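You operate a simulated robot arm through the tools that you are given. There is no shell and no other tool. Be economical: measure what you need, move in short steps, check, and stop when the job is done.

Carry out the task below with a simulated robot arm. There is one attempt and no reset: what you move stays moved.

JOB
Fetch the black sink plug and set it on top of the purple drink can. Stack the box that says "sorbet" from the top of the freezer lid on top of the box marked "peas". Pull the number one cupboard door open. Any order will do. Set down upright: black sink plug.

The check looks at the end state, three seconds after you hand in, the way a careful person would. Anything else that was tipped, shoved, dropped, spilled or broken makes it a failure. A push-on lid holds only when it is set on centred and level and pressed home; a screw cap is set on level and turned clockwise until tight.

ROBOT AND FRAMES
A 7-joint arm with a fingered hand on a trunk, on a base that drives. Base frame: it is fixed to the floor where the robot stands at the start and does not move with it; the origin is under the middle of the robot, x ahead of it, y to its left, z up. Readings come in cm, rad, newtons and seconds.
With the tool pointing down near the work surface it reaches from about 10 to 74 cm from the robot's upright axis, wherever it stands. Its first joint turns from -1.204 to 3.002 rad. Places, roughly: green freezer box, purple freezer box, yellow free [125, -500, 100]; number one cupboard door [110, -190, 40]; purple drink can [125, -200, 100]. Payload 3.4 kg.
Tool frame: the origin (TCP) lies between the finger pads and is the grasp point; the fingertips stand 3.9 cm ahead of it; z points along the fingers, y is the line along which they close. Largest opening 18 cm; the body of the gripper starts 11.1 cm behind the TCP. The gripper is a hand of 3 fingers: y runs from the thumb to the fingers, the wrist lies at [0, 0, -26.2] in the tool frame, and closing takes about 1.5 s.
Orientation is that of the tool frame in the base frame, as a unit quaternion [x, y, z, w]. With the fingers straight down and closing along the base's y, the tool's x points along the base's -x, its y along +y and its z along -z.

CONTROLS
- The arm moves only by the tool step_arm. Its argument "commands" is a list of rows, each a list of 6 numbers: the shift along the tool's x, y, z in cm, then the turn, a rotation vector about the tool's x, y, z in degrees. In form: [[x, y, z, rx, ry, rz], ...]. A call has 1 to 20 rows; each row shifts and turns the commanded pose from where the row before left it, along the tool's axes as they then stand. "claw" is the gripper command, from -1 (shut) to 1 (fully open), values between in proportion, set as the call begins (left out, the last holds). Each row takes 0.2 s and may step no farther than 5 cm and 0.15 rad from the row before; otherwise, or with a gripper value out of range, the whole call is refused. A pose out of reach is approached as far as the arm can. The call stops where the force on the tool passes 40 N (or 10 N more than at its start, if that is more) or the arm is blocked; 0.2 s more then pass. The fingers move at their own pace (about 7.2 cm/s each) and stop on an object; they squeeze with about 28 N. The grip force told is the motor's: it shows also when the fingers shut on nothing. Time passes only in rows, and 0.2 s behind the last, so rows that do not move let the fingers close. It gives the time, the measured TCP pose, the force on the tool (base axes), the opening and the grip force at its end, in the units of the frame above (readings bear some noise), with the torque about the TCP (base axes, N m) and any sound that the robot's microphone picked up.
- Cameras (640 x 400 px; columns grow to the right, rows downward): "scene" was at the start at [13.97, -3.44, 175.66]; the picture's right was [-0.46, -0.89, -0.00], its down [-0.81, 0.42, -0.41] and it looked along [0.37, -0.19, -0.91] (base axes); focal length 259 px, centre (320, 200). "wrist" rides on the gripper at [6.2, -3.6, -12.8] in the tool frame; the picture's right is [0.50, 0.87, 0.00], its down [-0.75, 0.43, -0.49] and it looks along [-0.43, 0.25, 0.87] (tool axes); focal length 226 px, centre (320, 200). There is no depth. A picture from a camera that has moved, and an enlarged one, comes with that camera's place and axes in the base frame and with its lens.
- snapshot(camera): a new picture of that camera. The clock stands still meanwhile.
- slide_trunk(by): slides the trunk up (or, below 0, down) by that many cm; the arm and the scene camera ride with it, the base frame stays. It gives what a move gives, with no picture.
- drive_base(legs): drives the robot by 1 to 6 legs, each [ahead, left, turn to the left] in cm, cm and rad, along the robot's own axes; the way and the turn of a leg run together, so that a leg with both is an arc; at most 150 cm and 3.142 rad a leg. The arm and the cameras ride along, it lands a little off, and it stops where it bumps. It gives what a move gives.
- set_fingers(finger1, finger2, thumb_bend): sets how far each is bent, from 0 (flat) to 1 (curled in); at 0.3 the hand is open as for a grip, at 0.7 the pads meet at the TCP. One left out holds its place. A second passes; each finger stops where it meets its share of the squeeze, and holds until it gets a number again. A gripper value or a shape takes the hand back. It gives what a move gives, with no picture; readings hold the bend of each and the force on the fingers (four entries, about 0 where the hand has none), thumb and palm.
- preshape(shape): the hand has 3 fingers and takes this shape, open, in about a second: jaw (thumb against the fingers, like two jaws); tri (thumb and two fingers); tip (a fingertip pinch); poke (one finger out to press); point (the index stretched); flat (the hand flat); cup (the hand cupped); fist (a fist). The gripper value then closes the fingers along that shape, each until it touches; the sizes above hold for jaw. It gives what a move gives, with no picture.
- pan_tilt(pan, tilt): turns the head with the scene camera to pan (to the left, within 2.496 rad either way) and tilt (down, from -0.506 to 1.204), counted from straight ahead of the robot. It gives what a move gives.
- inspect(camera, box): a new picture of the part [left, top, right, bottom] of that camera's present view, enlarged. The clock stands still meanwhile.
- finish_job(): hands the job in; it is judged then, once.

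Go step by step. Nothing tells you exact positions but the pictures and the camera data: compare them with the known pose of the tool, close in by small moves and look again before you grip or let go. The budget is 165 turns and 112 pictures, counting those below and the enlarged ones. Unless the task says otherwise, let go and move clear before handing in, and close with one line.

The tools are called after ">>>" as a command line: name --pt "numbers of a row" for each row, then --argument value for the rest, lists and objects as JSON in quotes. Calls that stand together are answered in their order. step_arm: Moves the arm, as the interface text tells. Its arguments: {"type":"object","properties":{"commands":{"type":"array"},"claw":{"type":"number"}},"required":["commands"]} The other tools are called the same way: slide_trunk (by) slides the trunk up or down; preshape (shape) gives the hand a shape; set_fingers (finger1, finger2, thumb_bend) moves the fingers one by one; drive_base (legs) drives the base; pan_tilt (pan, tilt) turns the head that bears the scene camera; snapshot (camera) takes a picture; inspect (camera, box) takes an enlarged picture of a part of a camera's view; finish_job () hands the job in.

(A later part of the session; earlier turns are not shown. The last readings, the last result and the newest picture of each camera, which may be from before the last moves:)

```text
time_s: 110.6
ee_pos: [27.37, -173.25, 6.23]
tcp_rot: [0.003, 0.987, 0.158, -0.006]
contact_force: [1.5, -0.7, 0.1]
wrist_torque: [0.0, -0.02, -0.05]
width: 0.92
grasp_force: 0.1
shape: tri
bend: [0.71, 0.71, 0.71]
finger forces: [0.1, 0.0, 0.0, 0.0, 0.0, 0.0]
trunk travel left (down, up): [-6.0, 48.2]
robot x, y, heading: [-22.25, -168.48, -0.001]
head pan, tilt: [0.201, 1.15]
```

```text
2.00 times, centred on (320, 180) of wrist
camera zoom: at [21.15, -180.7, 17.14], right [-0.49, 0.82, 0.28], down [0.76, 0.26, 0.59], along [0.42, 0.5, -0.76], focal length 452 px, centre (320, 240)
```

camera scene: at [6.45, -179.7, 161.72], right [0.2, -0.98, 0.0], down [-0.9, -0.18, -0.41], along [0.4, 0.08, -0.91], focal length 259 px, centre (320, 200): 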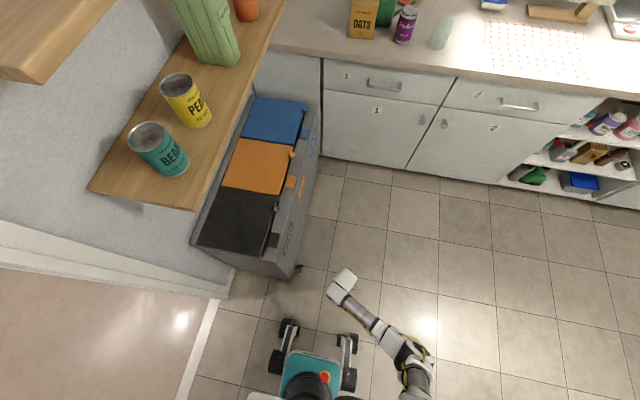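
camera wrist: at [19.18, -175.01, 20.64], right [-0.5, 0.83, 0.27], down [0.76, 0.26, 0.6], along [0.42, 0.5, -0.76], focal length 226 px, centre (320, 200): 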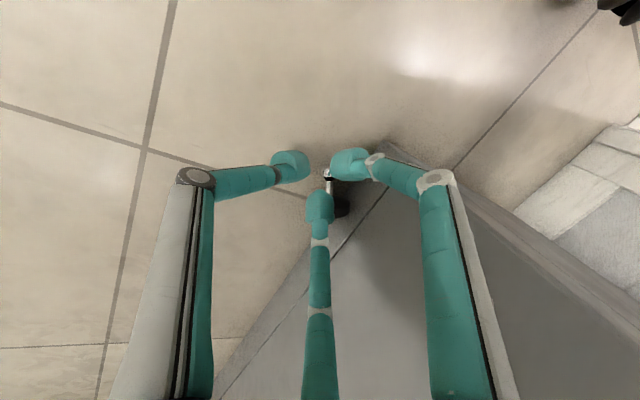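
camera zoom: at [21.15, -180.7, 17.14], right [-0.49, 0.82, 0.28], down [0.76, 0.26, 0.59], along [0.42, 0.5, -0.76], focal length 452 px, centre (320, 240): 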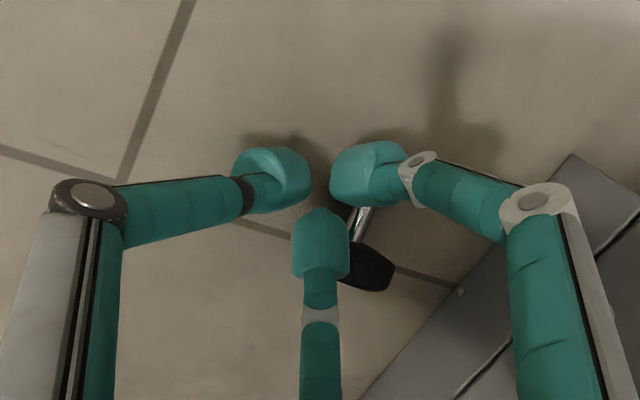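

The plug is now about 9 cm from the bin. I'll rise and level the hand, open the fingers, and look straight down at it.

>>> step_arm --pt "0 0 -4 0 0 0" --pt "0 0 -4 0 0 0" --pt "0 0 -2 6 0 0" --pt "0 0 0 6 0 0" --pt "0 0 0 6.2 0 0" --pt "0 0 0 0 0 0" --claw -0.4

>>> snapshot --camera "wrist"

```text
time_s: 112.0
ee_pos: [27.37, -176.34, 15.76]
tcp_rot: [0.001, 1.0, -0.001, -0.006]
contact_force: [0.1, 0.0, -0.1]
wrist_torque: [0.0, 0.01, -0.02]
width: 5.39
grasp_force: 0.1
shape: tri
bend: [0.72, 0.72, 0.74]
finger forces: [0.0, 0.0, 0.0, 0.1, 0.0, 0.0]
trunk travel left (down, up): [-6.0, 48.2]
robot x, y, heading: [-22.24, -168.56, 0.002]
head pan, tilt: [0.201, 1.15]
```

```text
41 pictures are left
camera wrist: at [21.27, -179.98, 28.42], right [-0.5, 0.87, 0.01], down [0.76, 0.43, 0.48], along [0.42, 0.24, -0.88], focal length 226 px, centre (320, 200)
```

wrist: 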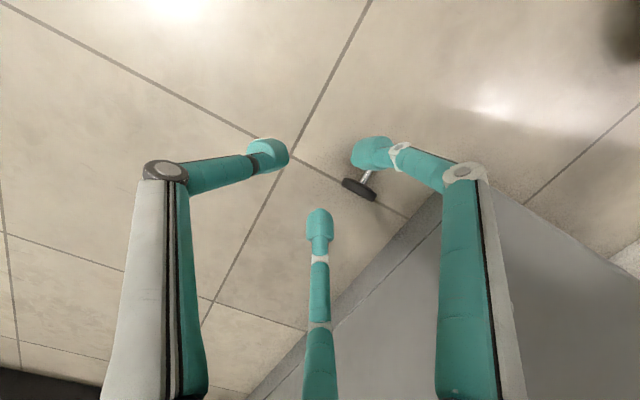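

The plug now lies in the open with its disc near (29.6, -169.3) and the knob near (26.4, -169). I'll turn the hand so the thumb is at the knob's end, move above the knob, and check.

>>> step_arm --pt "0 0 0 0 0 8.2" --pt "0 0 0 0 0 8.2" --pt "0 0 0 0 0 8.2" --pt "0 0 0 0 0 8.2" --pt "0 0 0 0 0 8.2" --pt "0 0 0 0 0 8.2" --pt "0 0 0 0 0 8.2" --pt "0 0 0 0 0 8.2" --pt "0 0 0 0 0 8.2" --pt "0 0 0 0 0 8.2" --pt "0 0 0 0 0 8.0" --pt "3.6 -0.5 0 0 0 0" --pt "3.6 -0.5 0 0 0 0" --pt "0 0 2.5 0 0 0" --pt "0 0 0 0 0 0" --pt "0 0 0 0 0 0" --claw -0.5

>>> snapshot --camera "wrist"

```text
time_s: 115.4
ee_pos: [26.48, -169.15, 13.19]
tcp_rot: [0.708, 0.707, -0.005, -0.004]
contact_force: [-0.2, -0.3, 0.0]
wrist_torque: [0.01, 0.02, 0.03]
width: 4.53
grasp_force: 0.0
shape: tri
bend: [0.72, 0.72, 0.74]
finger forces: [0.0, 0.1, 0.1, 0.0, 0.0, 0.1]
trunk travel left (down, up): [-6.0, 48.2]
robot x, y, heading: [-22.43, -169.1, -0.001]
head pan, tilt: [0.201, 1.15]
```

```text
40 pictures are left
camera wrist: at [22.95, -162.92, 25.86], right [0.87, 0.5, -0.01], down [0.44, -0.76, 0.49], along [0.23, -0.43, -0.87], focal length 226 px, centre (320, 200)
```

wrist: 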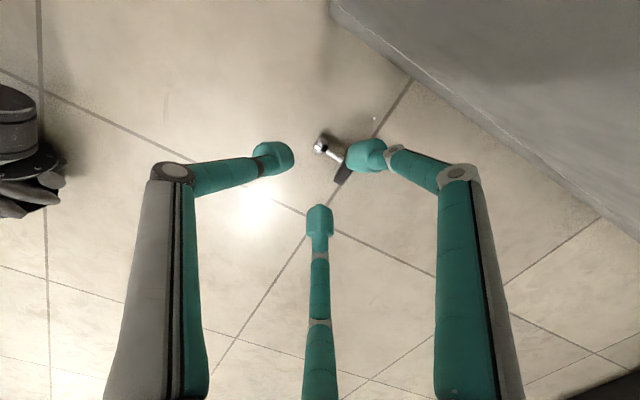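

The knob is right on axis and the plug's axis is about 15° off; I'll turn 14° more and lower the tips around the knob.

>>> step_arm --pt "-0.15 -0.15 0 0 0 7" --pt "0 0 0 0 0 7" --pt "0 0 3 0 0 0" --pt "0 0 2.5 0 0 0" --pt "0 0 1.5 0 0 0" --pt "0 0 0.8 0 0 0" --pt "0 0 0.6 0 0 0" --pt "0 0 0 0 0 0"

>>> inspect --camera "wrist" --box '[220, 110, 420, 250]'

```text
time_s: 117.2
ee_pos: [26.21, -169.24, 4.6]
tcp_rot: [0.789, 0.614, -0.005, -0.004]
contact_force: [-0.1, 0.2, 0.0]
wrist_torque: [0.0, 0.0, 0.03]
width: 4.53
grasp_force: 0.2
shape: tri
bend: [0.72, 0.72, 0.74]
finger forces: [0.1, 0.0, 0.1, 0.0, 0.1, 0.0]
trunk travel left (down, up): [-6.0, 48.2]
robot x, y, heading: [-22.62, -168.34, 0.001]
head pan, tilt: [0.201, 1.15]
```

```text
2.86 times, centred on (320, 180) of wrist
camera zoom: at [24.39, -162.39, 17.3], right [0.96, 0.27, -0.01], down [0.24, -0.84, 0.49], along [0.12, -0.47, -0.87], focal length 646 px, centre (320, 257)
```

zoom: 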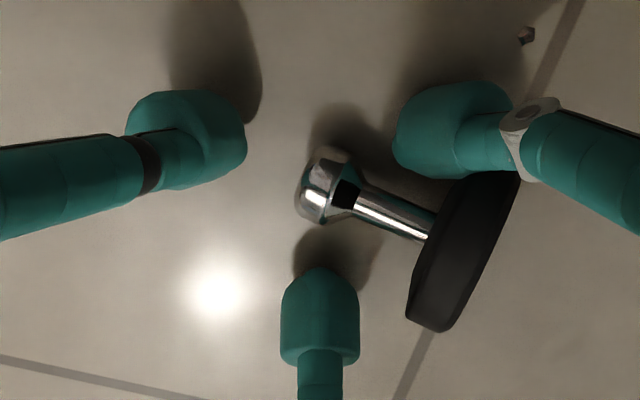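

The knob is perfectly centred with the thumb at its end. I'll shift 0.4 cm along the stem, go 0.3 cm lower and close.

>>> step_arm --pt "0 0.4 0.3 0 0 0" --pt "0 0 0 0 0 0" --pt "0 0 0 0 0 0" --pt "0 0 0 0 0 0" --pt "0 0 0 0 0 0" --pt "0 0 0 0 0 0" --pt "0 0 0 0 0 0" --claw -0.9

>>> inspect --camera "wrist" --box '[220, 110, 420, 250]'

```text
time_s: 118.8
ee_pos: [27.16, -169.3, 4.84]
tcp_rot: [0.791, 0.612, 0.002, 0.0]
contact_force: [1.4, -0.6, 2.4]
wrist_torque: [-0.05, -0.11, 0.01]
width: 1.26
grasp_force: 27.7
shape: tri
bend: [0.71, 0.71, 0.72]
finger forces: [24.4, 24.6, 0.0, 0.1, 25.2, 0.1]
out of reach, approached as far as the arm can: row 1
trunk travel left (down, up): [-6.0, 48.2]
robot x, y, heading: [-22.34, -168.9, 0.002]
head pan, tilt: [0.201, 1.15]
```

```text
2.86 times, centred on (320, 180) of wrist
camera zoom: at [25.23, -162.43, 17.47], right [0.96, 0.27, 0.0], down [0.23, -0.84, 0.49], along [0.13, -0.47, -0.87], focal length 646 px, centre (320, 257)
```

zoom: 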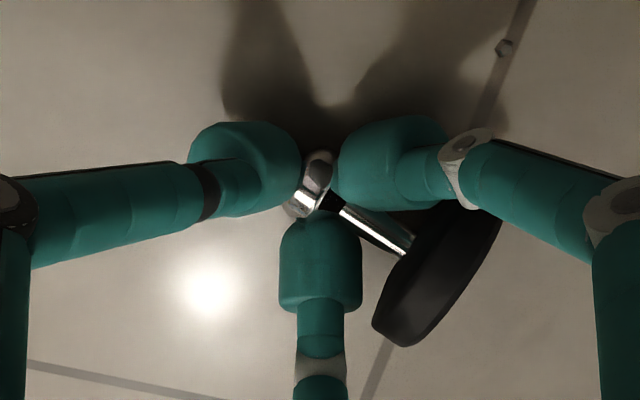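

A firm cradle grip: thumb on the knob's end, the two fingers behind it around the stem. I'll lift with the trunk and verify.

>>> slide_trunk --by 40

>>> inspect --camera "wrist" --box '[220, 110, 420, 250]'

```text
time_s: 122.7
ee_pos: [50.1, -169.37, 69.94]
tcp_rot: [0.771, 0.596, 0.179, 0.137]
contact_force: [0.3, 0.2, -0.4]
wrist_torque: [0.01, 0.02, 0.02]
width: 1.22
grasp_force: 27.4
shape: tri
bend: [0.71, 0.71, 0.72]
finger forces: [22.4, 23.0, 0.0, 0.0, 25.2, 0.0]
trunk travel left (down, up): [-46.0, 8.2]
robot x, y, heading: [-22.28, -168.57, 0.001]
head pan, tilt: [0.201, 1.15]
```

```text
2.86 times, centred on (320, 180) of wrist
camera zoom: at [42.73, -162.45, 80.41], right [0.87, 0.27, 0.42], down [-0.01, -0.84, 0.54], along [0.5, -0.47, -0.72], focal length 646 px, centre (320, 257)
```

zoom: 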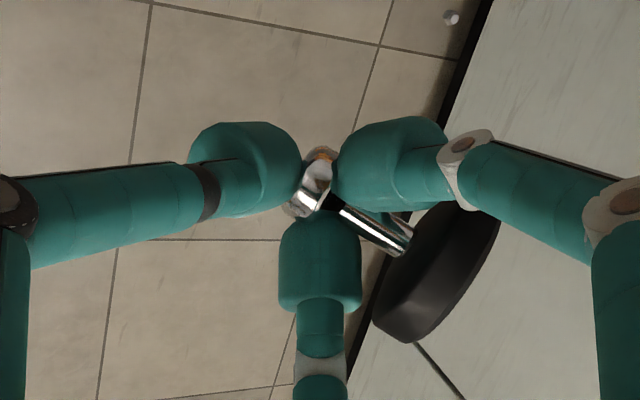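

The plug is held securely. I'll shift the base away from the bin, then turn the hand about its axis by 180° so the plug can later hang upright with the hand horizontal.

>>> drive_base --legs '[[0, -22, 0]]'

>>> step_arm --pt "0 0 0 0 0 -7.5" --pt "0 0 0 0 0 -7.5" --pt "0 0 0 0 0 -7.5" --pt "0 0 0 0 0 -7.5" --pt "0 0 0 0 0 -7.5" --pt "0 0 0 0 0 -7.5" --pt "0 0 0 0 0 -7.5" --pt "0 0 0 0 0 -7.5" --pt "0 0 0 0 0 -7.5" --pt "0 0 0 0 0 -7.5" --pt "0 0 0 0 0 -7.5" --pt "0 0 0 0 0 -7.5" --pt "0 0 0 0 0 0"

>>> step_arm --pt "0 0 0 0 0 -7.5" --pt "0 0 0 0 0 -7.5" --pt "0 0 0 0 0 -7.5" --pt "0 0 0 0 0 -7.5" --pt "0 0 0 0 0 -7.5" --pt "0 0 0 0 0 -7.5" --pt "0 0 0 0 0 -7.5" --pt "0 0 0 0 0 -7.5" --pt "0 0 0 0 0 -7.5" --pt "0 0 0 0 0 -7.5" --pt "0 0 0 0 0 -7.5" --pt "0 0 0 0 0 -7.5" --pt "0 0 0 0 0 0"

```text
time_s: 124.3
ee_pos: [50.12, -191.17, 69.98]
tcp_rot: [0.77, 0.596, 0.178, 0.14]
contact_force: [0.8, -0.8, -0.7]
wrist_torque: [0.01, 0.01, 0.02]
width: 1.24
grasp_force: 28.1
shape: tri
bend: [0.71, 0.71, 0.72]
finger forces: [22.5, 23.0, 0.0, 0.0, 25.4, 0.1]
trunk travel left (down, up): [-46.0, 8.2]
robot x, y, heading: [-21.86, -190.65, 0.005]
head pan, tilt: [0.201, 1.15]
```

```text
time_s: 127.2
ee_pos: [50.16, -191.31, 69.98]
tcp_rot: [0.123, 0.966, 0.028, 0.225]
contact_force: [-1.0, -1.5, -0.2]
wrist_torque: [0.01, -0.01, 0.01]
width: 1.24
grasp_force: 28.6
shape: tri
bend: [0.71, 0.71, 0.72]
finger forces: [22.6, 23.0, 0.0, 0.0, 25.1, 0.0]
trunk travel left (down, up): [-46.0, 8.2]
robot x, y, heading: [-22.29, -190.72, -0.003]
head pan, tilt: [0.201, 1.15]
```

```text
time_s: 129.9
ee_pos: [50.04, -191.16, 69.97]
tcp_rot: [-0.596, 0.77, -0.139, 0.18]
contact_force: [0.5, -0.3, 0.0]
wrist_torque: [-0.02, -0.01, -0.01]
width: 1.22
grasp_force: 27.8
shape: tri
bend: [0.71, 0.71, 0.72]
finger forces: [22.8, 23.2, 0.1, 0.0, 25.0, 0.1]
trunk travel left (down, up): [-46.0, 8.2]
robot x, y, heading: [-22.66, -190.65, 0.003]
head pan, tilt: [0.201, 1.15]
```

The turn worked and the grip is steady. I'll turn 16° more and then pitch the hand up to horizontal so that the plug's disc points down.

>>> step_arm --pt "0 0 0 0 0 -8" --pt "0 0 0 0 0 -8" --pt "0 0 0 8.1 0 0" --pt "0 0 0 8.1 0 0" --pt "0 0 0 8.1 0 0" --pt "0 0 0 8.1 0 0" --pt "0 0 0 8.1 0 0" --pt "0 0 0 8.1 0 0" --pt "0 0 0 8.1 0 0" --pt "0 0 0 7.5 0 0" --pt "0 0 0 0 0 0"

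>>> snapshot --camera "wrist"

```text
time_s: 132.3
ee_pos: [47.51, -193.26, 74.65]
tcp_rot: [0.523, -0.504, 0.484, -0.489]
contact_force: [-0.2, 0.1, 0.4]
wrist_torque: [-0.03, 0.02, -0.01]
width: 1.14
grasp_force: 27.5
shape: tri
bend: [0.71, 0.71, 0.72]
finger forces: [20.6, 20.9, 0.0, 0.0, 25.1, 0.0]
out of reach, approached as far as the arm can: row 8, 9, 10
trunk travel left (down, up): [-46.0, 8.2]
robot x, y, heading: [-22.14, -190.62, 0.002]
head pan, tilt: [0.201, 1.15]
```

```text
36 pictures are left
camera wrist: at [35.01, -199.82, 78.85], right [-0.04, -0.51, -0.86], down [-0.53, 0.74, -0.42], along [0.84, 0.44, -0.3], focal length 226 px, centre (320, 200)
```

wrist: 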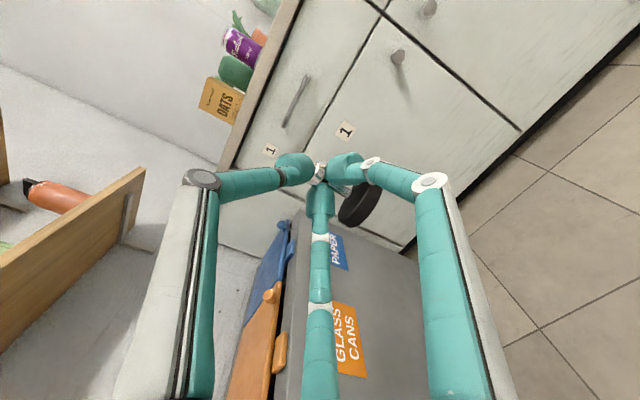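

The hand is horizontal with the thumb on top and the plug hanging below, though tilted roughly 20° towards the hand. I'll raise and draw back for reach, then pitch the hand up another 20° to make the plug vertical.

>>> step_arm --pt "0 -3.5 -2 0 0 0" --pt "0 -3.5 -2 0 0 0" --pt "0 -3.8 -1.5 0 0 0" --pt "0 -3.8 -1.5 0 0 0" --pt "0 -3.8 -1.5 0 0 0" --pt "0 -3.8 -1.5 0 0 0" --pt "0 -3.8 -1 0 0 0" --pt "0 -3.8 -1 0 0 0" --pt "0 -3.8 0 0 0 0" --pt "0 0 0 6.7 0 0" --pt "0 0 0 6.7 0 0" --pt "0 0 0 6.6 0 0" --pt "0 0 0 0 0 0"

>>> inspect --camera "wrist" --box '[220, 110, 420, 250]'

>>> pan_tilt --pan 0.0 --tilt 0.8

>>> snapshot --camera "scene"

```text
time_s: 135.2
ee_pos: [37.31, -193.15, 108.94]
tcp_rot: [-0.431, 0.413, -0.563, 0.572]
contact_force: [-0.3, -0.2, 0.0]
wrist_torque: [-0.02, 0.09, -0.01]
width: 1.13
grasp_force: 27.8
shape: tri
bend: [0.71, 0.71, 0.72]
finger forces: [20.9, 21.5, 0.1, 0.0, 24.8, 0.0]
trunk travel left (down, up): [-46.0, 8.2]
robot x, y, heading: [-22.19, -190.38, 0.006]
head pan, tilt: [0.201, 1.15]
```

```text
2.86 times, centred on (320, 180) of wrist
camera zoom: at [24.19, -199.79, 108.63], right [0.26, -0.5, -0.82], down [-0.36, 0.74, -0.57], along [0.89, 0.45, 0.01], focal length 646 px, centre (320, 257)
```

zoom: 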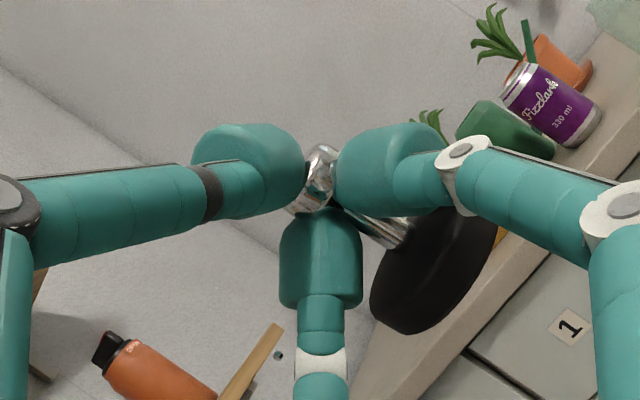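

```text
time_s: 136.0
ee_pos: [37.37, -193.15, 108.86]
tcp_rot: [-0.431, 0.413, -0.563, 0.572]
contact_force: [-0.1, -1.1, -1.4]
wrist_torque: [-0.04, 0.04, 0.0]
width: 1.13
grasp_force: 28.3
shape: tri
bend: [0.71, 0.71, 0.72]
finger forces: [21.0, 21.5, 0.1, 0.0, 24.7, 0.0]
trunk travel left (down, up): [-46.0, 8.2]
robot x, y, heading: [-22.29, -190.87, 0.006]
head pan, tilt: [0.0, 0.799]
```

```text
34 pictures are left
camera scene: at [-16.66, -191.13, 199.24], right [0.0, -1.0, 0.0], down [-0.72, 0.0, -0.7], along [0.7, 0.0, -0.72], focal length 259 px, centre (320, 200)
```

scene: 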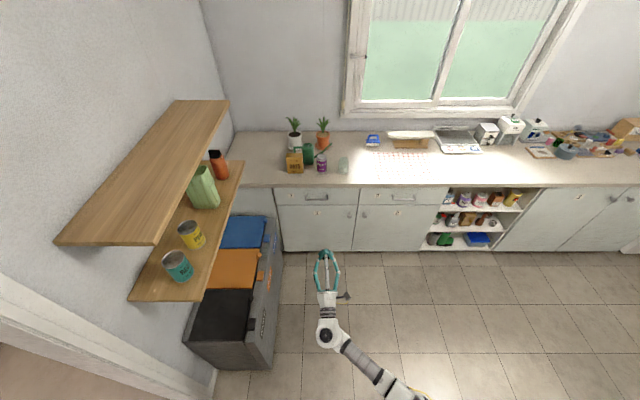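

The plug now hangs upright at about z 105–110, and the can top is at about (118.4, -191.3, 100.6). I'll drive ahead 58 cm, keeping clear of the bin, and check again from close up.

>>> drive_base --legs '[[0, -3, 0], [58, 0, 0]]'

>>> snapshot --camera "wrist"

>>> inspect --camera "scene" --box '[240, 130, 400, 260]'

```text
time_s: 139.7
ee_pos: [95.19, -196.1, 108.81]
tcp_rot: [-0.431, 0.413, -0.562, 0.573]
contact_force: [-1.2, -0.6, -0.7]
wrist_torque: [-0.01, 0.0, 0.01]
width: 1.14
grasp_force: 28.3
shape: tri
bend: [0.71, 0.71, 0.72]
finger forces: [21.2, 21.7, 0.1, 0.0, 24.7, 0.0]
trunk travel left (down, up): [-46.0, 8.2]
robot x, y, heading: [35.25, -193.64, 0.008]
head pan, tilt: [0.0, 0.799]
```

```text
33 pictures are left
camera wrist: at [82.14, -202.82, 108.6], right [0.26, -0.5, -0.82], down [-0.37, 0.74, -0.57], along [0.89, 0.45, 0.01], focal length 226 px, centre (320, 200)
```

wrist: 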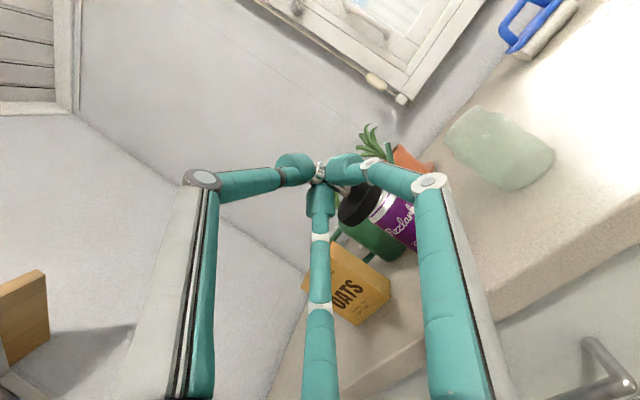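

```text
3.08 times, centred on (320, 195) of scene
camera zoom: at [41.18, -193.38, 199.24], right [0.01, -1.0, 0.0], down [-0.72, 0.0, -0.7], along [0.7, 0.0, -0.72], focal length 797 px, centre (320, 215)
```

zoom: 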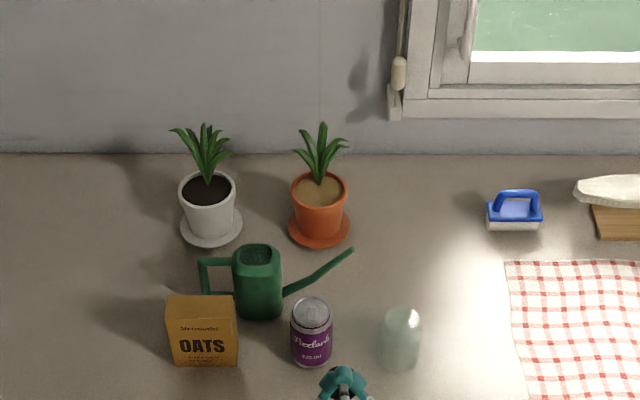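

The can's top is at about (116.5, -192.2, 100.6). I'll drive 10 cm closer and shift the hand left in line with the can, still above it, and look.

>>> drive_base --legs '[[10, 0, -0.008]]'

>>> step_arm --pt "-1.9 0.3 1 0 0 0" --pt "-1.9 0.85 2.9 0 0 0" --pt "0 0 0 0 0 0" --pt "0 0 0 0 0 0"

>>> inspect --camera "wrist" --box '[260, 130, 440, 260]'

>>> inspect --camera "scene" --box '[260, 180, 380, 270]'

```text
time_s: 140.8
ee_pos: [105.22, -197.3, 108.86]
tcp_rot: [-0.428, 0.416, -0.563, 0.572]
contact_force: [0.0, 1.0, -0.3]
wrist_torque: [-0.02, 0.02, -0.01]
width: 1.14
grasp_force: 27.9
shape: tri
bend: [0.71, 0.71, 0.72]
finger forces: [21.1, 21.8, 0.1, 0.0, 24.6, 0.1]
trunk travel left (down, up): [-46.0, 8.2]
robot x, y, heading: [45.33, -193.77, -0.002]
head pan, tilt: [0.0, 0.799]
```

```text
time_s: 141.8
ee_pos: [109.15, -191.74, 108.83]
tcp_rot: [-0.432, 0.412, -0.565, 0.57]
contact_force: [0.5, -0.6, -0.5]
wrist_torque: [0.0, 0.01, 0.0]
width: 1.11
grasp_force: 27.5
shape: tri
bend: [0.71, 0.71, 0.72]
finger forces: [21.1, 21.7, 0.1, 0.0, 24.8, 0.0]
trunk travel left (down, up): [-46.0, 8.2]
robot x, y, heading: [45.38, -193.67, -0.001]
head pan, tilt: [0.0, 0.799]
```

```text
3.08 times, centred on (350, 195) of wrist
camera zoom: at [95.99, -198.32, 108.67], right [0.26, -0.51, -0.82], down [-0.36, 0.74, -0.57], along [0.9, 0.44, 0.01], focal length 696 px, centre (228, 215)
```

zoom: 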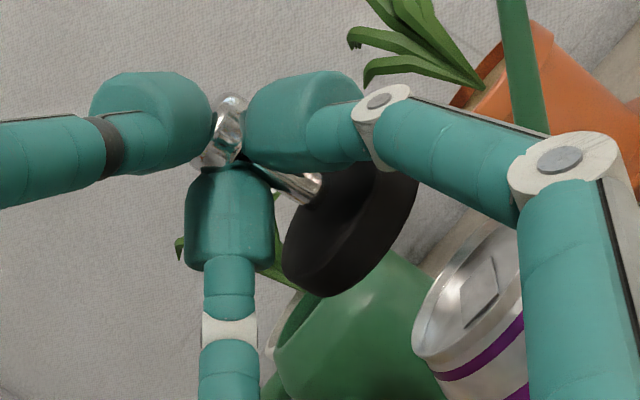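

```text
4.44 times, centred on (320, 225) of scene
camera zoom: at [51.25, -193.84, 199.24], right [0.0, -1.0, 0.0], down [-0.72, 0.0, -0.7], along [0.7, 0.0, -0.72], focal length 1152 px, centre (320, 89)
```

zoom: 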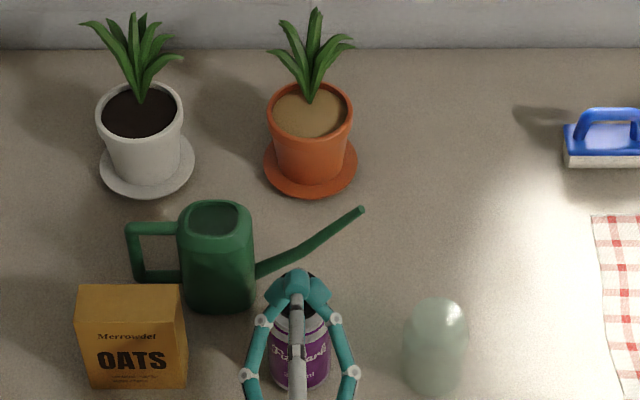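

The plug and can line up in y; the plug needs about 3 cm more in +x. I'll move ahead 2.9 cm, come down 2.5 cm, and check from both cameras.

>>> step_arm --pt "0 0.42 1.39 0 0 0" --pt "0 0.42 1.39 0 0 0" --pt "0 1.2 -0.36 0 0 0" --pt "0 1.2 -0.36 0 0 0" --pt "0 0 0 0 0 0" --pt "0 0 0 0 0 0"

>>> inspect --camera "wrist" --box '[260, 130, 440, 260]'

>>> inspect --camera "scene" --box '[280, 200, 360, 270]'

```text
time_s: 143.2
ee_pos: [111.82, -192.51, 106.32]
tcp_rot: [-0.43, 0.414, -0.564, 0.57]
contact_force: [-0.6, 0.2, -0.7]
wrist_torque: [0.0, 0.01, -0.01]
width: 1.16
grasp_force: 28.2
shape: tri
bend: [0.71, 0.71, 0.72]
finger forces: [21.2, 21.6, 0.0, 0.0, 24.8, 0.0]
trunk travel left (down, up): [-46.0, 8.2]
robot x, y, heading: [45.11, -193.92, -0.001]
head pan, tilt: [0.0, 0.799]
```

```text
3.08 times, centred on (350, 195) of wrist
camera zoom: at [98.81, -199.15, 106.12], right [0.26, -0.51, -0.82], down [-0.36, 0.74, -0.57], along [0.9, 0.44, 0.01], focal length 696 px, centre (228, 215)
```

zoom: 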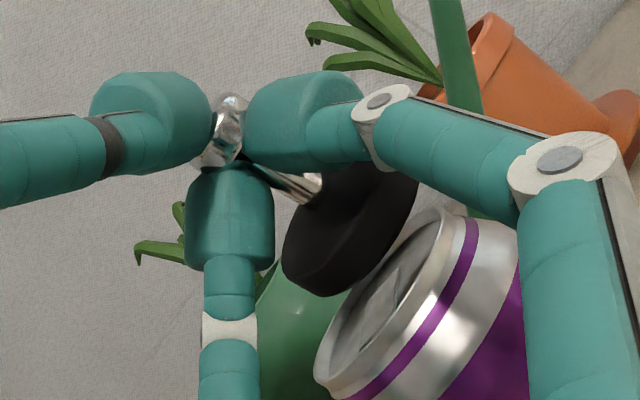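

```text
5.71 times, centred on (320, 235) of scene
camera zoom: at [51.22, -194.51, 199.24], right [0.0, -1.0, 0.0], down [-0.72, 0.0, -0.7], along [0.7, 0.0, -0.72], focal length 1481 px, centre (320, 0)
```

zoom: 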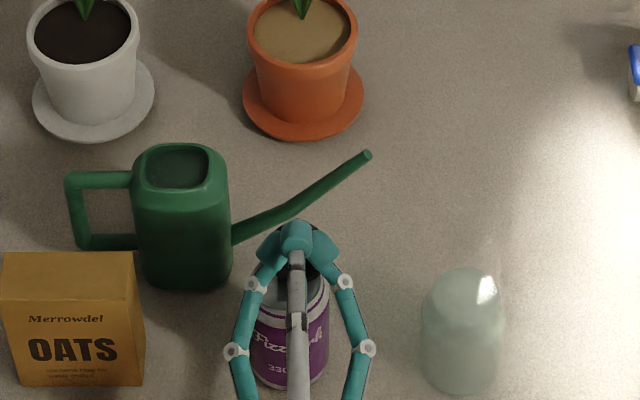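

The gap is now small. I'll enlarge the scene view over the hand and can to settle the x alignment.

>>> inspect --camera "scene" --box '[300, 232, 336, 262]'

```text
13.33 times, centred on (318, 247) of scene
camera zoom: at [51.22, -194.51, 199.24], right [0.0, -1.0, 0.0], down [-0.72, 0.0, -0.7], along [0.7, 0.0, -0.72], focal length 3455 px, centre (347, -427)
```

zoom: 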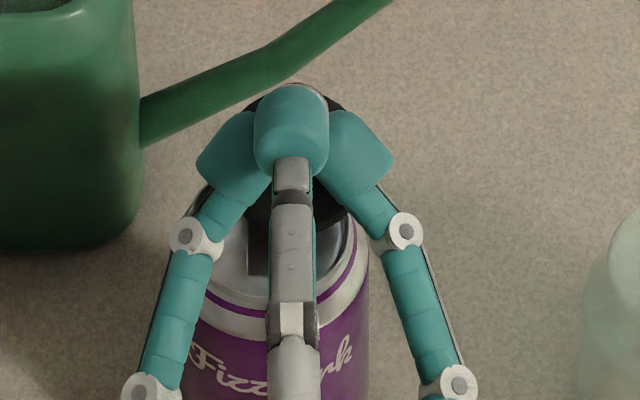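

The plug is about 0.8 cm too far in +x and 0.6 cm too far in -y relative to the can. I'll correct that and lower in small steps watching the force.

>>> step_arm --pt "-0.6 -0.23 -0.77 0 0 0" --pt "0 0.287 -0.086 0 0 0" --pt "0 0.287 -0.086 0 0 0" --pt "0 0.287 -0.086 0 0 0" --pt "0 0 0 0 0 0"

>>> inspect --camera "wrist" --box '[260, 130, 440, 260]'

>>> inspect --camera "scene" --box '[300, 232, 336, 262]'

```text
time_s: 144.4
ee_pos: [111.17, -191.79, 105.67]
tcp_rot: [-0.43, 0.413, -0.566, 0.569]
contact_force: [0.3, 0.8, 8.3]
wrist_torque: [0.0, -0.23, -0.02]
width: 1.1
grasp_force: 28.1
shape: tri
bend: [0.71, 0.71, 0.72]
finger forces: [20.3, 19.9, 0.1, 0.1, 30.4, 0.0]
trunk travel left (down, up): [-46.0, 8.2]
robot x, y, heading: [45.15, -193.65, -0.002]
head pan, tilt: [0.0, 0.799]
```

```text
3.08 times, centred on (350, 195) of wrist
camera zoom: at [97.94, -198.27, 105.38], right [0.26, -0.51, -0.82], down [-0.36, 0.74, -0.57], along [0.9, 0.44, 0.01], focal length 696 px, centre (228, 215)
```

zoom: 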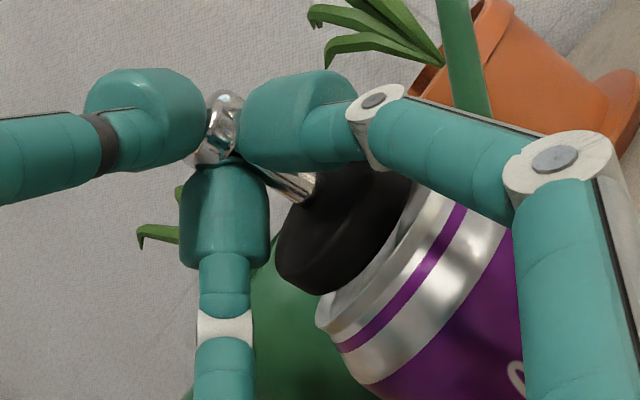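

```text
13.33 times, centred on (318, 247) of scene
camera zoom: at [50.96, -194.08, 199.26], right [0.0, -1.0, 0.0], down [-0.72, 0.0, -0.7], along [0.7, 0.0, -0.72], focal length 3455 px, centre (347, -427)
```

zoom: 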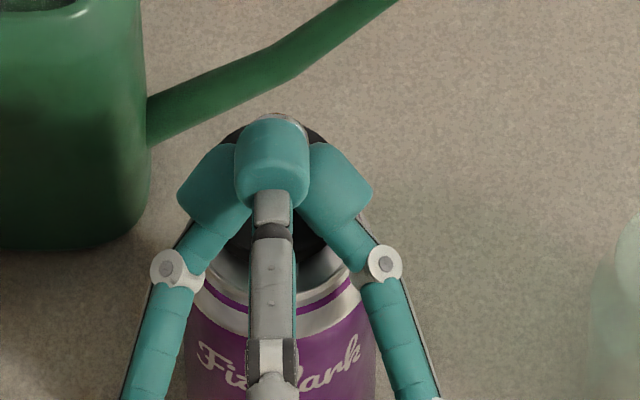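

The plug has touched the can's top; it's still roughly 0.8 cm too far in +x. I'll lift 0.5 cm, shift back, and lower again.

>>> step_arm --pt "0 -0.48 0.14 0 0 0" --pt "0.25 -0.23 -0.77 0 0 0" --pt "0 0.24 -0.07 0 0 0" --pt "0 0.2 -0.06 0 0 0" --pt "0 0 0 0 0 0"

>>> inspect --camera "wrist" --box '[260, 130, 440, 260]'

>>> inspect --camera "scene" --box '[300, 232, 336, 262]'

```text
time_s: 145.7
ee_pos: [110.34, -192.05, 105.76]
tcp_rot: [-0.43, 0.412, -0.566, 0.57]
contact_force: [0.0, -0.2, 9.3]
wrist_torque: [-0.01, -0.29, 0.03]
width: 1.11
grasp_force: 27.3
shape: tri
bend: [0.71, 0.71, 0.72]
finger forces: [21.1, 19.8, 0.0, 0.0, 31.3, 0.0]
trunk travel left (down, up): [-46.0, 8.2]
robot x, y, heading: [45.6, -193.72, 0.001]
head pan, tilt: [0.0, 0.799]
```

```text
3.08 times, centred on (350, 195) of wrist
camera zoom: at [97.13, -198.54, 105.39], right [0.26, -0.51, -0.82], down [-0.36, 0.74, -0.57], along [0.9, 0.44, 0.01], focal length 696 px, centre (228, 215)
```

zoom: 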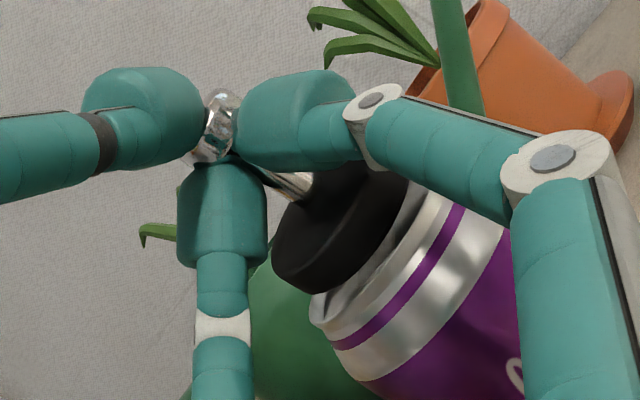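

```text
13.33 times, centred on (318, 247) of scene
camera zoom: at [50.93, -194.09, 199.26], right [0.0, -1.0, 0.0], down [-0.72, 0.0, -0.7], along [0.7, 0.0, -0.72], focal length 3455 px, centre (347, -427)
```

zoom: 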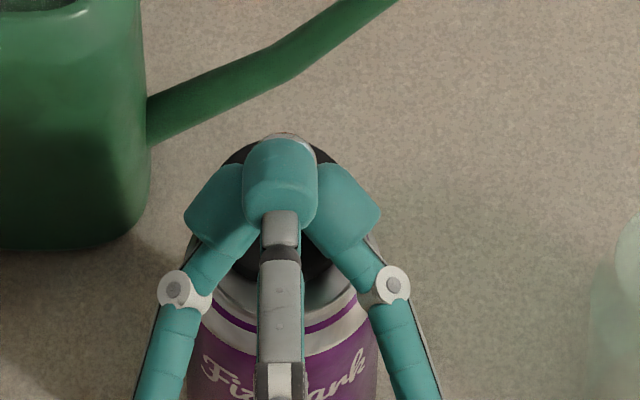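

The can was dragged along slightly since I hadn't lifted enough; it stands fine. I'll lift 1.5 cm clear, shift back 0.6 cm and lower until light contact.

>>> step_arm --pt "0 -0.72 0.22 0 0 0" --pt "0 -0.72 0.22 0 0 0" --pt "0 0 0 0 0 0"

>>> step_arm --pt "0 -0.17 -0.58 0 0 0" --pt "0 0.48 -0.14 0 0 0" --pt "0 0.38 -0.12 0 0 0" --pt "0 0.25 -0.07 0 0 0" --pt "0 0 0 0 0 0"

>>> inspect --camera "scene" --box '[300, 232, 336, 262]'

```text
time_s: 146.4
ee_pos: [110.42, -192.0, 106.98]
tcp_rot: [-0.431, 0.414, -0.565, 0.569]
contact_force: [-0.1, 0.4, -0.6]
wrist_torque: [-0.01, 0.0, 0.03]
width: 1.1
grasp_force: 27.7
shape: tri
bend: [0.71, 0.71, 0.72]
finger forces: [23.2, 23.8, 0.0, 0.0, 25.9, 0.1]
trunk travel left (down, up): [-46.0, 8.2]
robot x, y, heading: [45.45, -193.49, -0.003]
head pan, tilt: [0.0, 0.799]
```

```text
time_s: 147.7
ee_pos: [109.74, -191.98, 105.91]
tcp_rot: [-0.43, 0.414, -0.565, 0.569]
contact_force: [0.2, -0.8, -0.4]
wrist_torque: [0.0, 0.06, 0.01]
width: 1.14
grasp_force: 28.0
shape: tri
bend: [0.71, 0.71, 0.72]
finger forces: [23.2, 23.8, 0.0, 0.1, 25.9, 0.0]
trunk travel left (down, up): [-46.0, 8.2]
robot x, y, heading: [45.33, -193.76, -0.003]
head pan, tilt: [0.0, 0.799]
```

```text
13.33 times, centred on (318, 247) of scene
camera zoom: at [51.17, -194.09, 199.24], right [0.0, -1.0, 0.0], down [-0.72, 0.0, -0.7], along [0.7, 0.0, -0.72], focal length 3455 px, centre (347, -427)
```

zoom: 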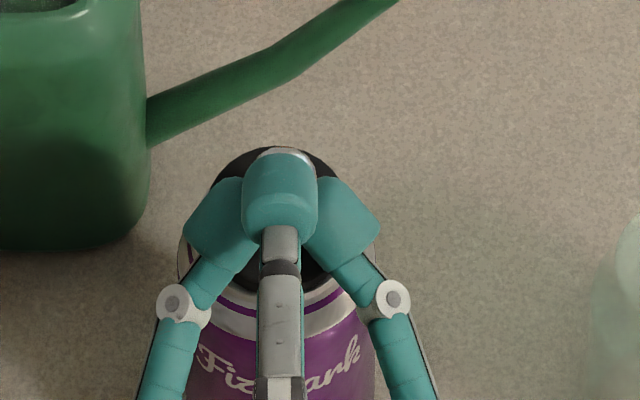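

Now the plug is centred over the can and just above it. I'll nudge 0.2 cm forward and lower to light contact.

>>> step_arm --pt "0 0.06 0.2 0 0 0" --pt "0 0.15 -0.05 0 0 0" --pt "0 0.12 -0.04 0 0 0" --pt "0 0 0 0 0 0"

```text
time_s: 148.7
ee_pos: [110.01, -192.08, 105.83]
tcp_rot: [-0.431, 0.412, -0.566, 0.57]
contact_force: [0.9, 0.3, 4.8]
wrist_torque: [0.0, -0.14, 0.0]
width: 1.13
grasp_force: 27.9
shape: tri
bend: [0.71, 0.71, 0.72]
finger forces: [21.8, 22.0, 0.1, 0.0, 28.7, 0.0]
trunk travel left (down, up): [-46.0, 8.2]
robot x, y, heading: [45.39, -193.78, -0.004]
head pan, tilt: [0.0, 0.799]
```

Light contact of about 5 N. I'll open the fingers gradually.

>>> step_arm --pt "0 0 0 0 0 0" --pt "0 0 0 0 0 0" --pt "0 0 0 0 0 0" --claw -0.75

>>> step_arm --pt "0 0 0 0 0 0" --pt "0 0 0 0 0 0" --pt "0 0 0 0 0 0" --pt "0 0 0 0 0 0" --claw -0.4

>>> inspect --camera "wrist" --box '[240, 110, 440, 260]'

```text
time_s: 149.4
ee_pos: [109.86, -192.08, 105.46]
tcp_rot: [-0.431, 0.413, -0.565, 0.569]
contact_force: [0.6, -0.1, -0.5]
wrist_torque: [-0.02, 0.0, 0.01]
width: 2.23
grasp_force: 0.1
shape: tri
bend: [0.71, 0.71, 0.73]
finger forces: [0.0, 0.0, 0.0, 0.1, 0.1, 0.0]
trunk travel left (down, up): [-46.0, 8.2]
robot x, y, heading: [45.44, -193.6, 0.003]
head pan, tilt: [0.0, 0.799]
```

```text
time_s: 150.4
ee_pos: [109.9, -191.98, 105.61]
tcp_rot: [-0.431, 0.413, -0.566, 0.569]
contact_force: [0.4, -0.1, -0.3]
wrist_torque: [0.01, -0.03, 0.0]
width: 5.36
grasp_force: 0.1
shape: tri
bend: [0.72, 0.72, 0.74]
finger forces: [0.0, 0.0, 0.1, 0.0, 0.0, 0.0]
trunk travel left (down, up): [-46.0, 8.2]
robot x, y, heading: [45.14, -193.99, 0.001]
head pan, tilt: [0.0, 0.799]
```

```text
2.67 times, centred on (340, 185) of wrist
camera zoom: at [96.78, -198.55, 105.34], right [0.26, -0.51, -0.82], down [-0.36, 0.74, -0.57], along [0.9, 0.44, 0.01], focal length 603 px, centre (267, 240)
```

zoom: 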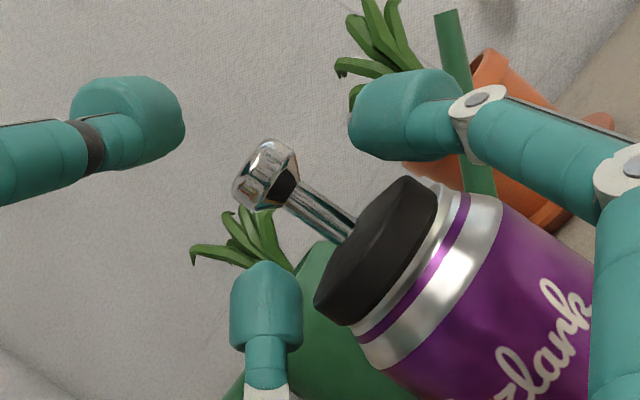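

The plug stands upright and centred on the can. I'll withdraw the hand straight back.

>>> step_arm --pt "0 -0.6 -1.9 0 0 0" --pt "0 -0.9 -2.8 0 0 0" --pt "0 -1.2 -3.8 0 0 0" --pt "0 -1.2 -3.8 0 0 0" --pt "0 -1.2 -3.8 0 0 0" --pt "0 0 0 0 0 0"

>>> drive_base --legs '[[-20, 0, 0]]'

>>> snapshot --camera "scene"

```text
time_s: 151.8
ee_pos: [93.2, -192.34, 105.68]
tcp_rot: [-0.431, 0.413, -0.566, 0.569]
contact_force: [-0.1, 0.3, -0.5]
wrist_torque: [0.0, -0.04, 0.01]
width: 5.34
grasp_force: 0.1
shape: tri
bend: [0.72, 0.72, 0.74]
finger forces: [0.0, 0.1, 0.1, 0.0, 0.1, 0.0]
trunk travel left (down, up): [-46.0, 8.2]
robot x, y, heading: [45.28, -193.62, -0.004]
head pan, tilt: [0.0, 0.799]
```

```text
time_s: 153.4
ee_pos: [73.26, -192.47, 105.65]
tcp_rot: [-0.43, 0.414, -0.566, 0.57]
contact_force: [-0.2, 0.0, -0.3]
wrist_torque: [0.03, 0.01, 0.01]
width: 5.36
grasp_force: 0.0
shape: tri
bend: [0.72, 0.72, 0.74]
finger forces: [0.0, 0.1, 0.0, 0.0, 0.0, 0.0]
trunk travel left (down, up): [-46.0, 8.2]
robot x, y, heading: [25.56, -193.75, 0.001]
head pan, tilt: [0.0, 0.799]
```

```text
20 pictures are left
camera scene: at [31.08, -194.11, 199.25], right [0.0, -1.0, 0.0], down [-0.72, 0.0, -0.7], along [0.7, 0.0, -0.72], focal length 259 px, centre (320, 200)
```

scene: 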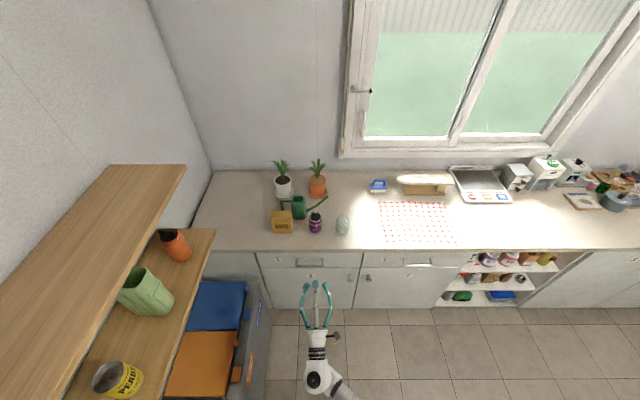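

Plug done. Now door 1: I'll enlarge its knob.

>>> inspect --camera "scene" --box '[310, 240, 400, 310]'

```text
5.71 times, centred on (355, 275) of scene
camera zoom: at [31.08, -194.11, 199.25], right [0.0, -1.0, 0.0], down [-0.72, 0.0, -0.7], along [0.7, 0.0, -0.72], focal length 1481 px, centre (120, -229)
```

zoom: 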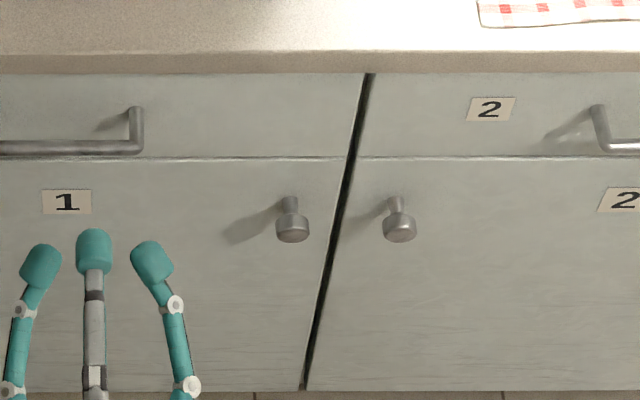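

Knob 1's head is at about (103, -211.2, 59), 3.4 cm wide. I'll level the hand, lower the trunk, move right to line up with it, and look through the wrist camera.

>>> step_arm --pt "0 0 0 -8 0 0" --pt "0 0 0 -8.5 0 0" --pt "0 0 0 0 0 0" --claw 0.0

>>> drive_base --legs '[[0, -18.5, 0]]'

>>> slide_trunk --by -40

>>> snapshot --camera "wrist"

```text
time_s: 154.2
ee_pos: [73.34, -192.13, 105.78]
tcp_rot: [0.508, -0.489, 0.5, -0.502]
contact_force: [-0.4, -0.2, 0.3]
wrist_torque: [0.02, 0.0, 0.01]
width: 8.95
grasp_force: 0.1
shape: tri
bend: [0.71, 0.71, 0.72]
finger forces: [0.1, 0.0, 0.1, 0.0, 0.0, 0.1]
trunk travel left (down, up): [-46.0, 8.2]
robot x, y, heading: [25.86, -193.46, -0.001]
head pan, tilt: [0.0, 0.799]
```

```text
time_s: 155.8
ee_pos: [73.34, -210.32, 105.64]
tcp_rot: [0.51, -0.488, 0.501, -0.501]
contact_force: [-0.1, 0.6, 0.2]
wrist_torque: [0.01, 0.01, -0.01]
width: 8.94
grasp_force: 0.1
shape: tri
bend: [0.71, 0.71, 0.72]
finger forces: [0.0, 0.0, 0.1, 0.1, 0.0, 0.0]
trunk travel left (down, up): [-46.0, 8.2]
robot x, y, heading: [25.54, -211.83, -0.001]
head pan, tilt: [0.0, 0.799]
```

```text
time_s: 159.6
ee_pos: [73.2, -210.81, 65.75]
tcp_rot: [0.507, -0.49, 0.5, -0.502]
contact_force: [-1.0, -0.3, -0.1]
wrist_torque: [0.0, 0.0, -0.02]
width: 8.94
grasp_force: 0.0
shape: tri
bend: [0.71, 0.71, 0.72]
finger forces: [0.0, 0.0, 0.0, 0.0, 0.0, 0.0]
trunk travel left (down, up): [-6.0, 48.2]
robot x, y, heading: [25.45, -212.11, 0.002]
head pan, tilt: [0.0, 0.799]
```

```text
18 pictures are left
camera wrist: at [60.59, -217.32, 69.3], right [0.01, -0.51, -0.86], down [-0.5, 0.74, -0.45], along [0.86, 0.44, -0.25], focal length 226 px, centre (320, 200)
```

wrist: 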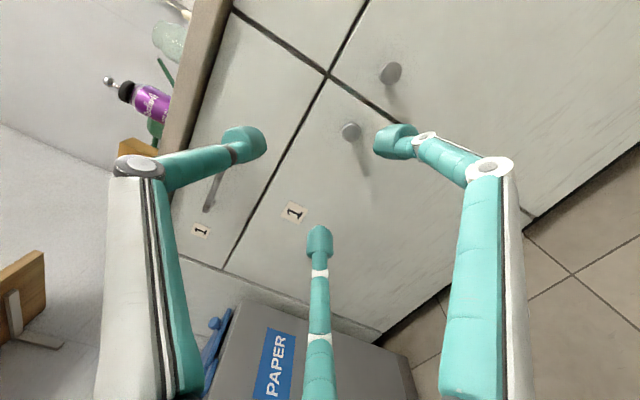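

Knob 1 is at (103, -211.3, 59.6). I'll lower 6.2 cm, drive 17 cm closer and then advance the hand around it with the arm.

>>> step_arm --pt "0.25 3.1 0 0 0 0" --pt "0.25 3.1 0 0 0 0" --pt "0 0 0 0 0 0" --claw -0.1

>>> drive_base --legs '[[17, 0, 0]]'

>>> snapshot --camera "wrist"

```text
time_s: 160.4
ee_pos: [73.29, -211.56, 59.48]
tcp_rot: [0.507, -0.49, 0.5, -0.503]
contact_force: [-0.3, 0.5, 0.6]
wrist_torque: [-0.01, 0.0, 0.02]
width: 8.15
grasp_force: 0.1
shape: tri
bend: [0.71, 0.71, 0.73]
finger forces: [0.0, 0.0, 0.1, 0.0, 0.0, 0.1]
trunk travel left (down, up): [-6.0, 48.2]
robot x, y, heading: [25.36, -212.49, 0.001]
head pan, tilt: [0.0, 0.799]
```

```text
time_s: 161.9
ee_pos: [90.21, -211.51, 59.49]
tcp_rot: [0.508, -0.491, 0.5, -0.502]
contact_force: [-0.9, -0.3, 0.6]
wrist_torque: [-0.02, 0.01, -0.03]
width: 8.14
grasp_force: 0.0
shape: tri
bend: [0.71, 0.71, 0.73]
finger forces: [0.0, 0.0, 0.1, 0.1, 0.1, 0.1]
trunk travel left (down, up): [-6.0, 48.2]
robot x, y, heading: [42.73, -212.27, -0.001]
head pan, tilt: [0.0, 0.799]
```

```text
17 pictures are left
camera wrist: at [77.56, -217.97, 63.07], right [0.01, -0.51, -0.86], down [-0.5, 0.74, -0.45], along [0.86, 0.44, -0.25], focal length 226 px, centre (320, 200)
```

wrist: 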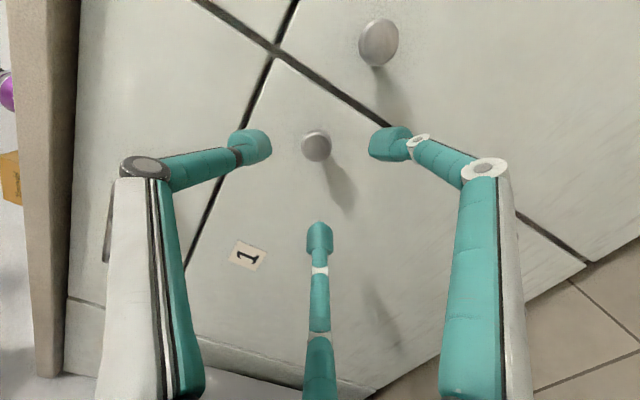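

The knob is nearly centred. I'll correct by half a centimetre and advance 11 cm around it, then close.

>>> step_arm --pt "-0.5 -0.25 3 0 0 0" --pt "0 0 3 0 0 0" --pt "0 0 2.5 0 0 0" --pt "0 0 1.5 0 0 0" --pt "0 0 1 0 0 0" --pt "0 0 0 0 0 0" --claw -0.3

>>> step_arm --pt "0 0 0 0 0 0" --pt "0 0 0 0 0 0" --pt "0 0 0 0 0 0" --pt "0 0 0 0 0 0" --pt "0 0 0 0 0 0" --claw -0.85

>>> inspect --camera "wrist" --box '[220, 80, 420, 260]'

```text
time_s: 163.3
ee_pos: [101.26, -210.65, 59.93]
tcp_rot: [0.508, -0.49, 0.501, -0.502]
contact_force: [-3.8, -1.0, 0.5]
wrist_torque: [0.01, 0.12, -0.16]
width: 6.35
grasp_force: 0.3
shape: tri
bend: [0.72, 0.72, 0.74]
finger forces: [4.3, 0.0, 0.0, 0.1, 0.0, 0.0]
trunk travel left (down, up): [-6.0, 48.2]
robot x, y, heading: [42.62, -211.87, -0.002]
head pan, tilt: [0.0, 0.799]
```

```text
time_s: 164.5
ee_pos: [101.18, -210.58, 60.07]
tcp_rot: [0.508, -0.489, 0.501, -0.502]
contact_force: [0.4, 5.5, 1.1]
wrist_torque: [-0.08, 0.22, 0.07]
width: 0.86
grasp_force: 27.8
shape: tri
bend: [0.72, 0.7, 0.72]
finger forces: [26.1, 23.4, 0.0, 0.0, 25.2, 0.1]
trunk travel left (down, up): [-6.0, 48.2]
robot x, y, heading: [42.91, -212.26, -0.002]
head pan, tilt: [0.0, 0.799]
```

```text
2.22 times, centred on (320, 170) of wrist
camera zoom: at [88.42, -217.08, 63.51], right [0.02, -0.52, -0.86], down [-0.5, 0.74, -0.45], along [0.86, 0.44, -0.25], focal length 502 px, centre (320, 267)
```

zoom: 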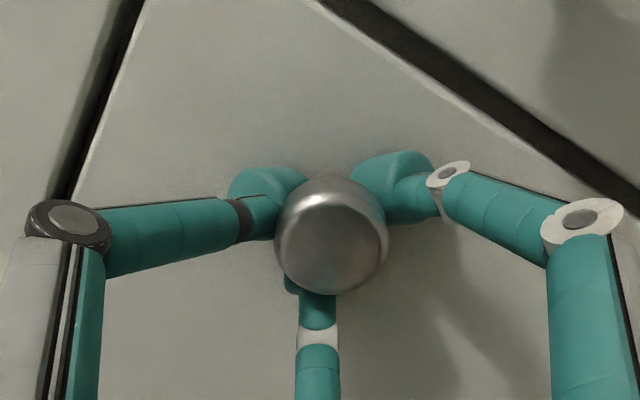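

The fingers are caged behind the knob's head. I'll pull the door along its arc about the left hinge, about 30°.

>>> step_arm --pt "-0.06 0 -0.55 0 0.6 0" --pt "-0.16 0 -1.33 0 1.5 0" --pt "-0.16 0 -1.33 0 1.5 0" --pt "-0.16 0 -1.33 0 1.5 0" --pt "-0.16 0 -1.33 0 1.5 0" --pt "-0.16 0 -1.33 0 1.5 0" --pt "-0.16 0 -1.33 0 1.5 0" --pt "-0.16 0 -1.33 0 1.5 0" --pt "-0.16 0 -1.33 0 1.5 0" --pt "-0.16 0 -1.33 0 1.5 0" --pt "-0.16 0 -1.33 0 1.5 0" --pt "-0.16 0 -1.33 0 1.5 0" --pt "-0.16 0 -1.33 0 1.5 0" --pt "-0.16 0 -1.33 0 1.5 0" --pt "-0.16 0 -1.33 0 1.5 0" --pt "-0.16 0 -1.33 0 1.5 0" --pt "-0.16 0 -1.33 0 1.5 0" --pt "-0.16 0 -1.33 0 1.5 0" --pt "-0.16 0 -1.33 0 1.5 0" --pt "0 0 0 0 0 0"

```text
time_s: 166.4
ee_pos: [92.9, -209.87, 60.64]
tcp_rot: [0.449, -0.519, 0.566, -0.458]
contact_force: [0.5, 3.3, -3.7]
wrist_torque: [-0.09, 0.18, -0.18]
width: 0.58
grasp_force: 28.2
shape: tri
bend: [0.72, 0.7, 0.73]
finger forces: [24.7, 0.0, 0.1, 0.1, 0.1, 0.0]
trunk travel left (down, up): [-6.0, 48.2]
robot x, y, heading: [42.66, -212.46, 0.0]
head pan, tilt: [0.0, 0.799]
stopped in row 9: the force on the tool passed its limit (the readings are from after the stop); the commanded pose is now the measured one
```

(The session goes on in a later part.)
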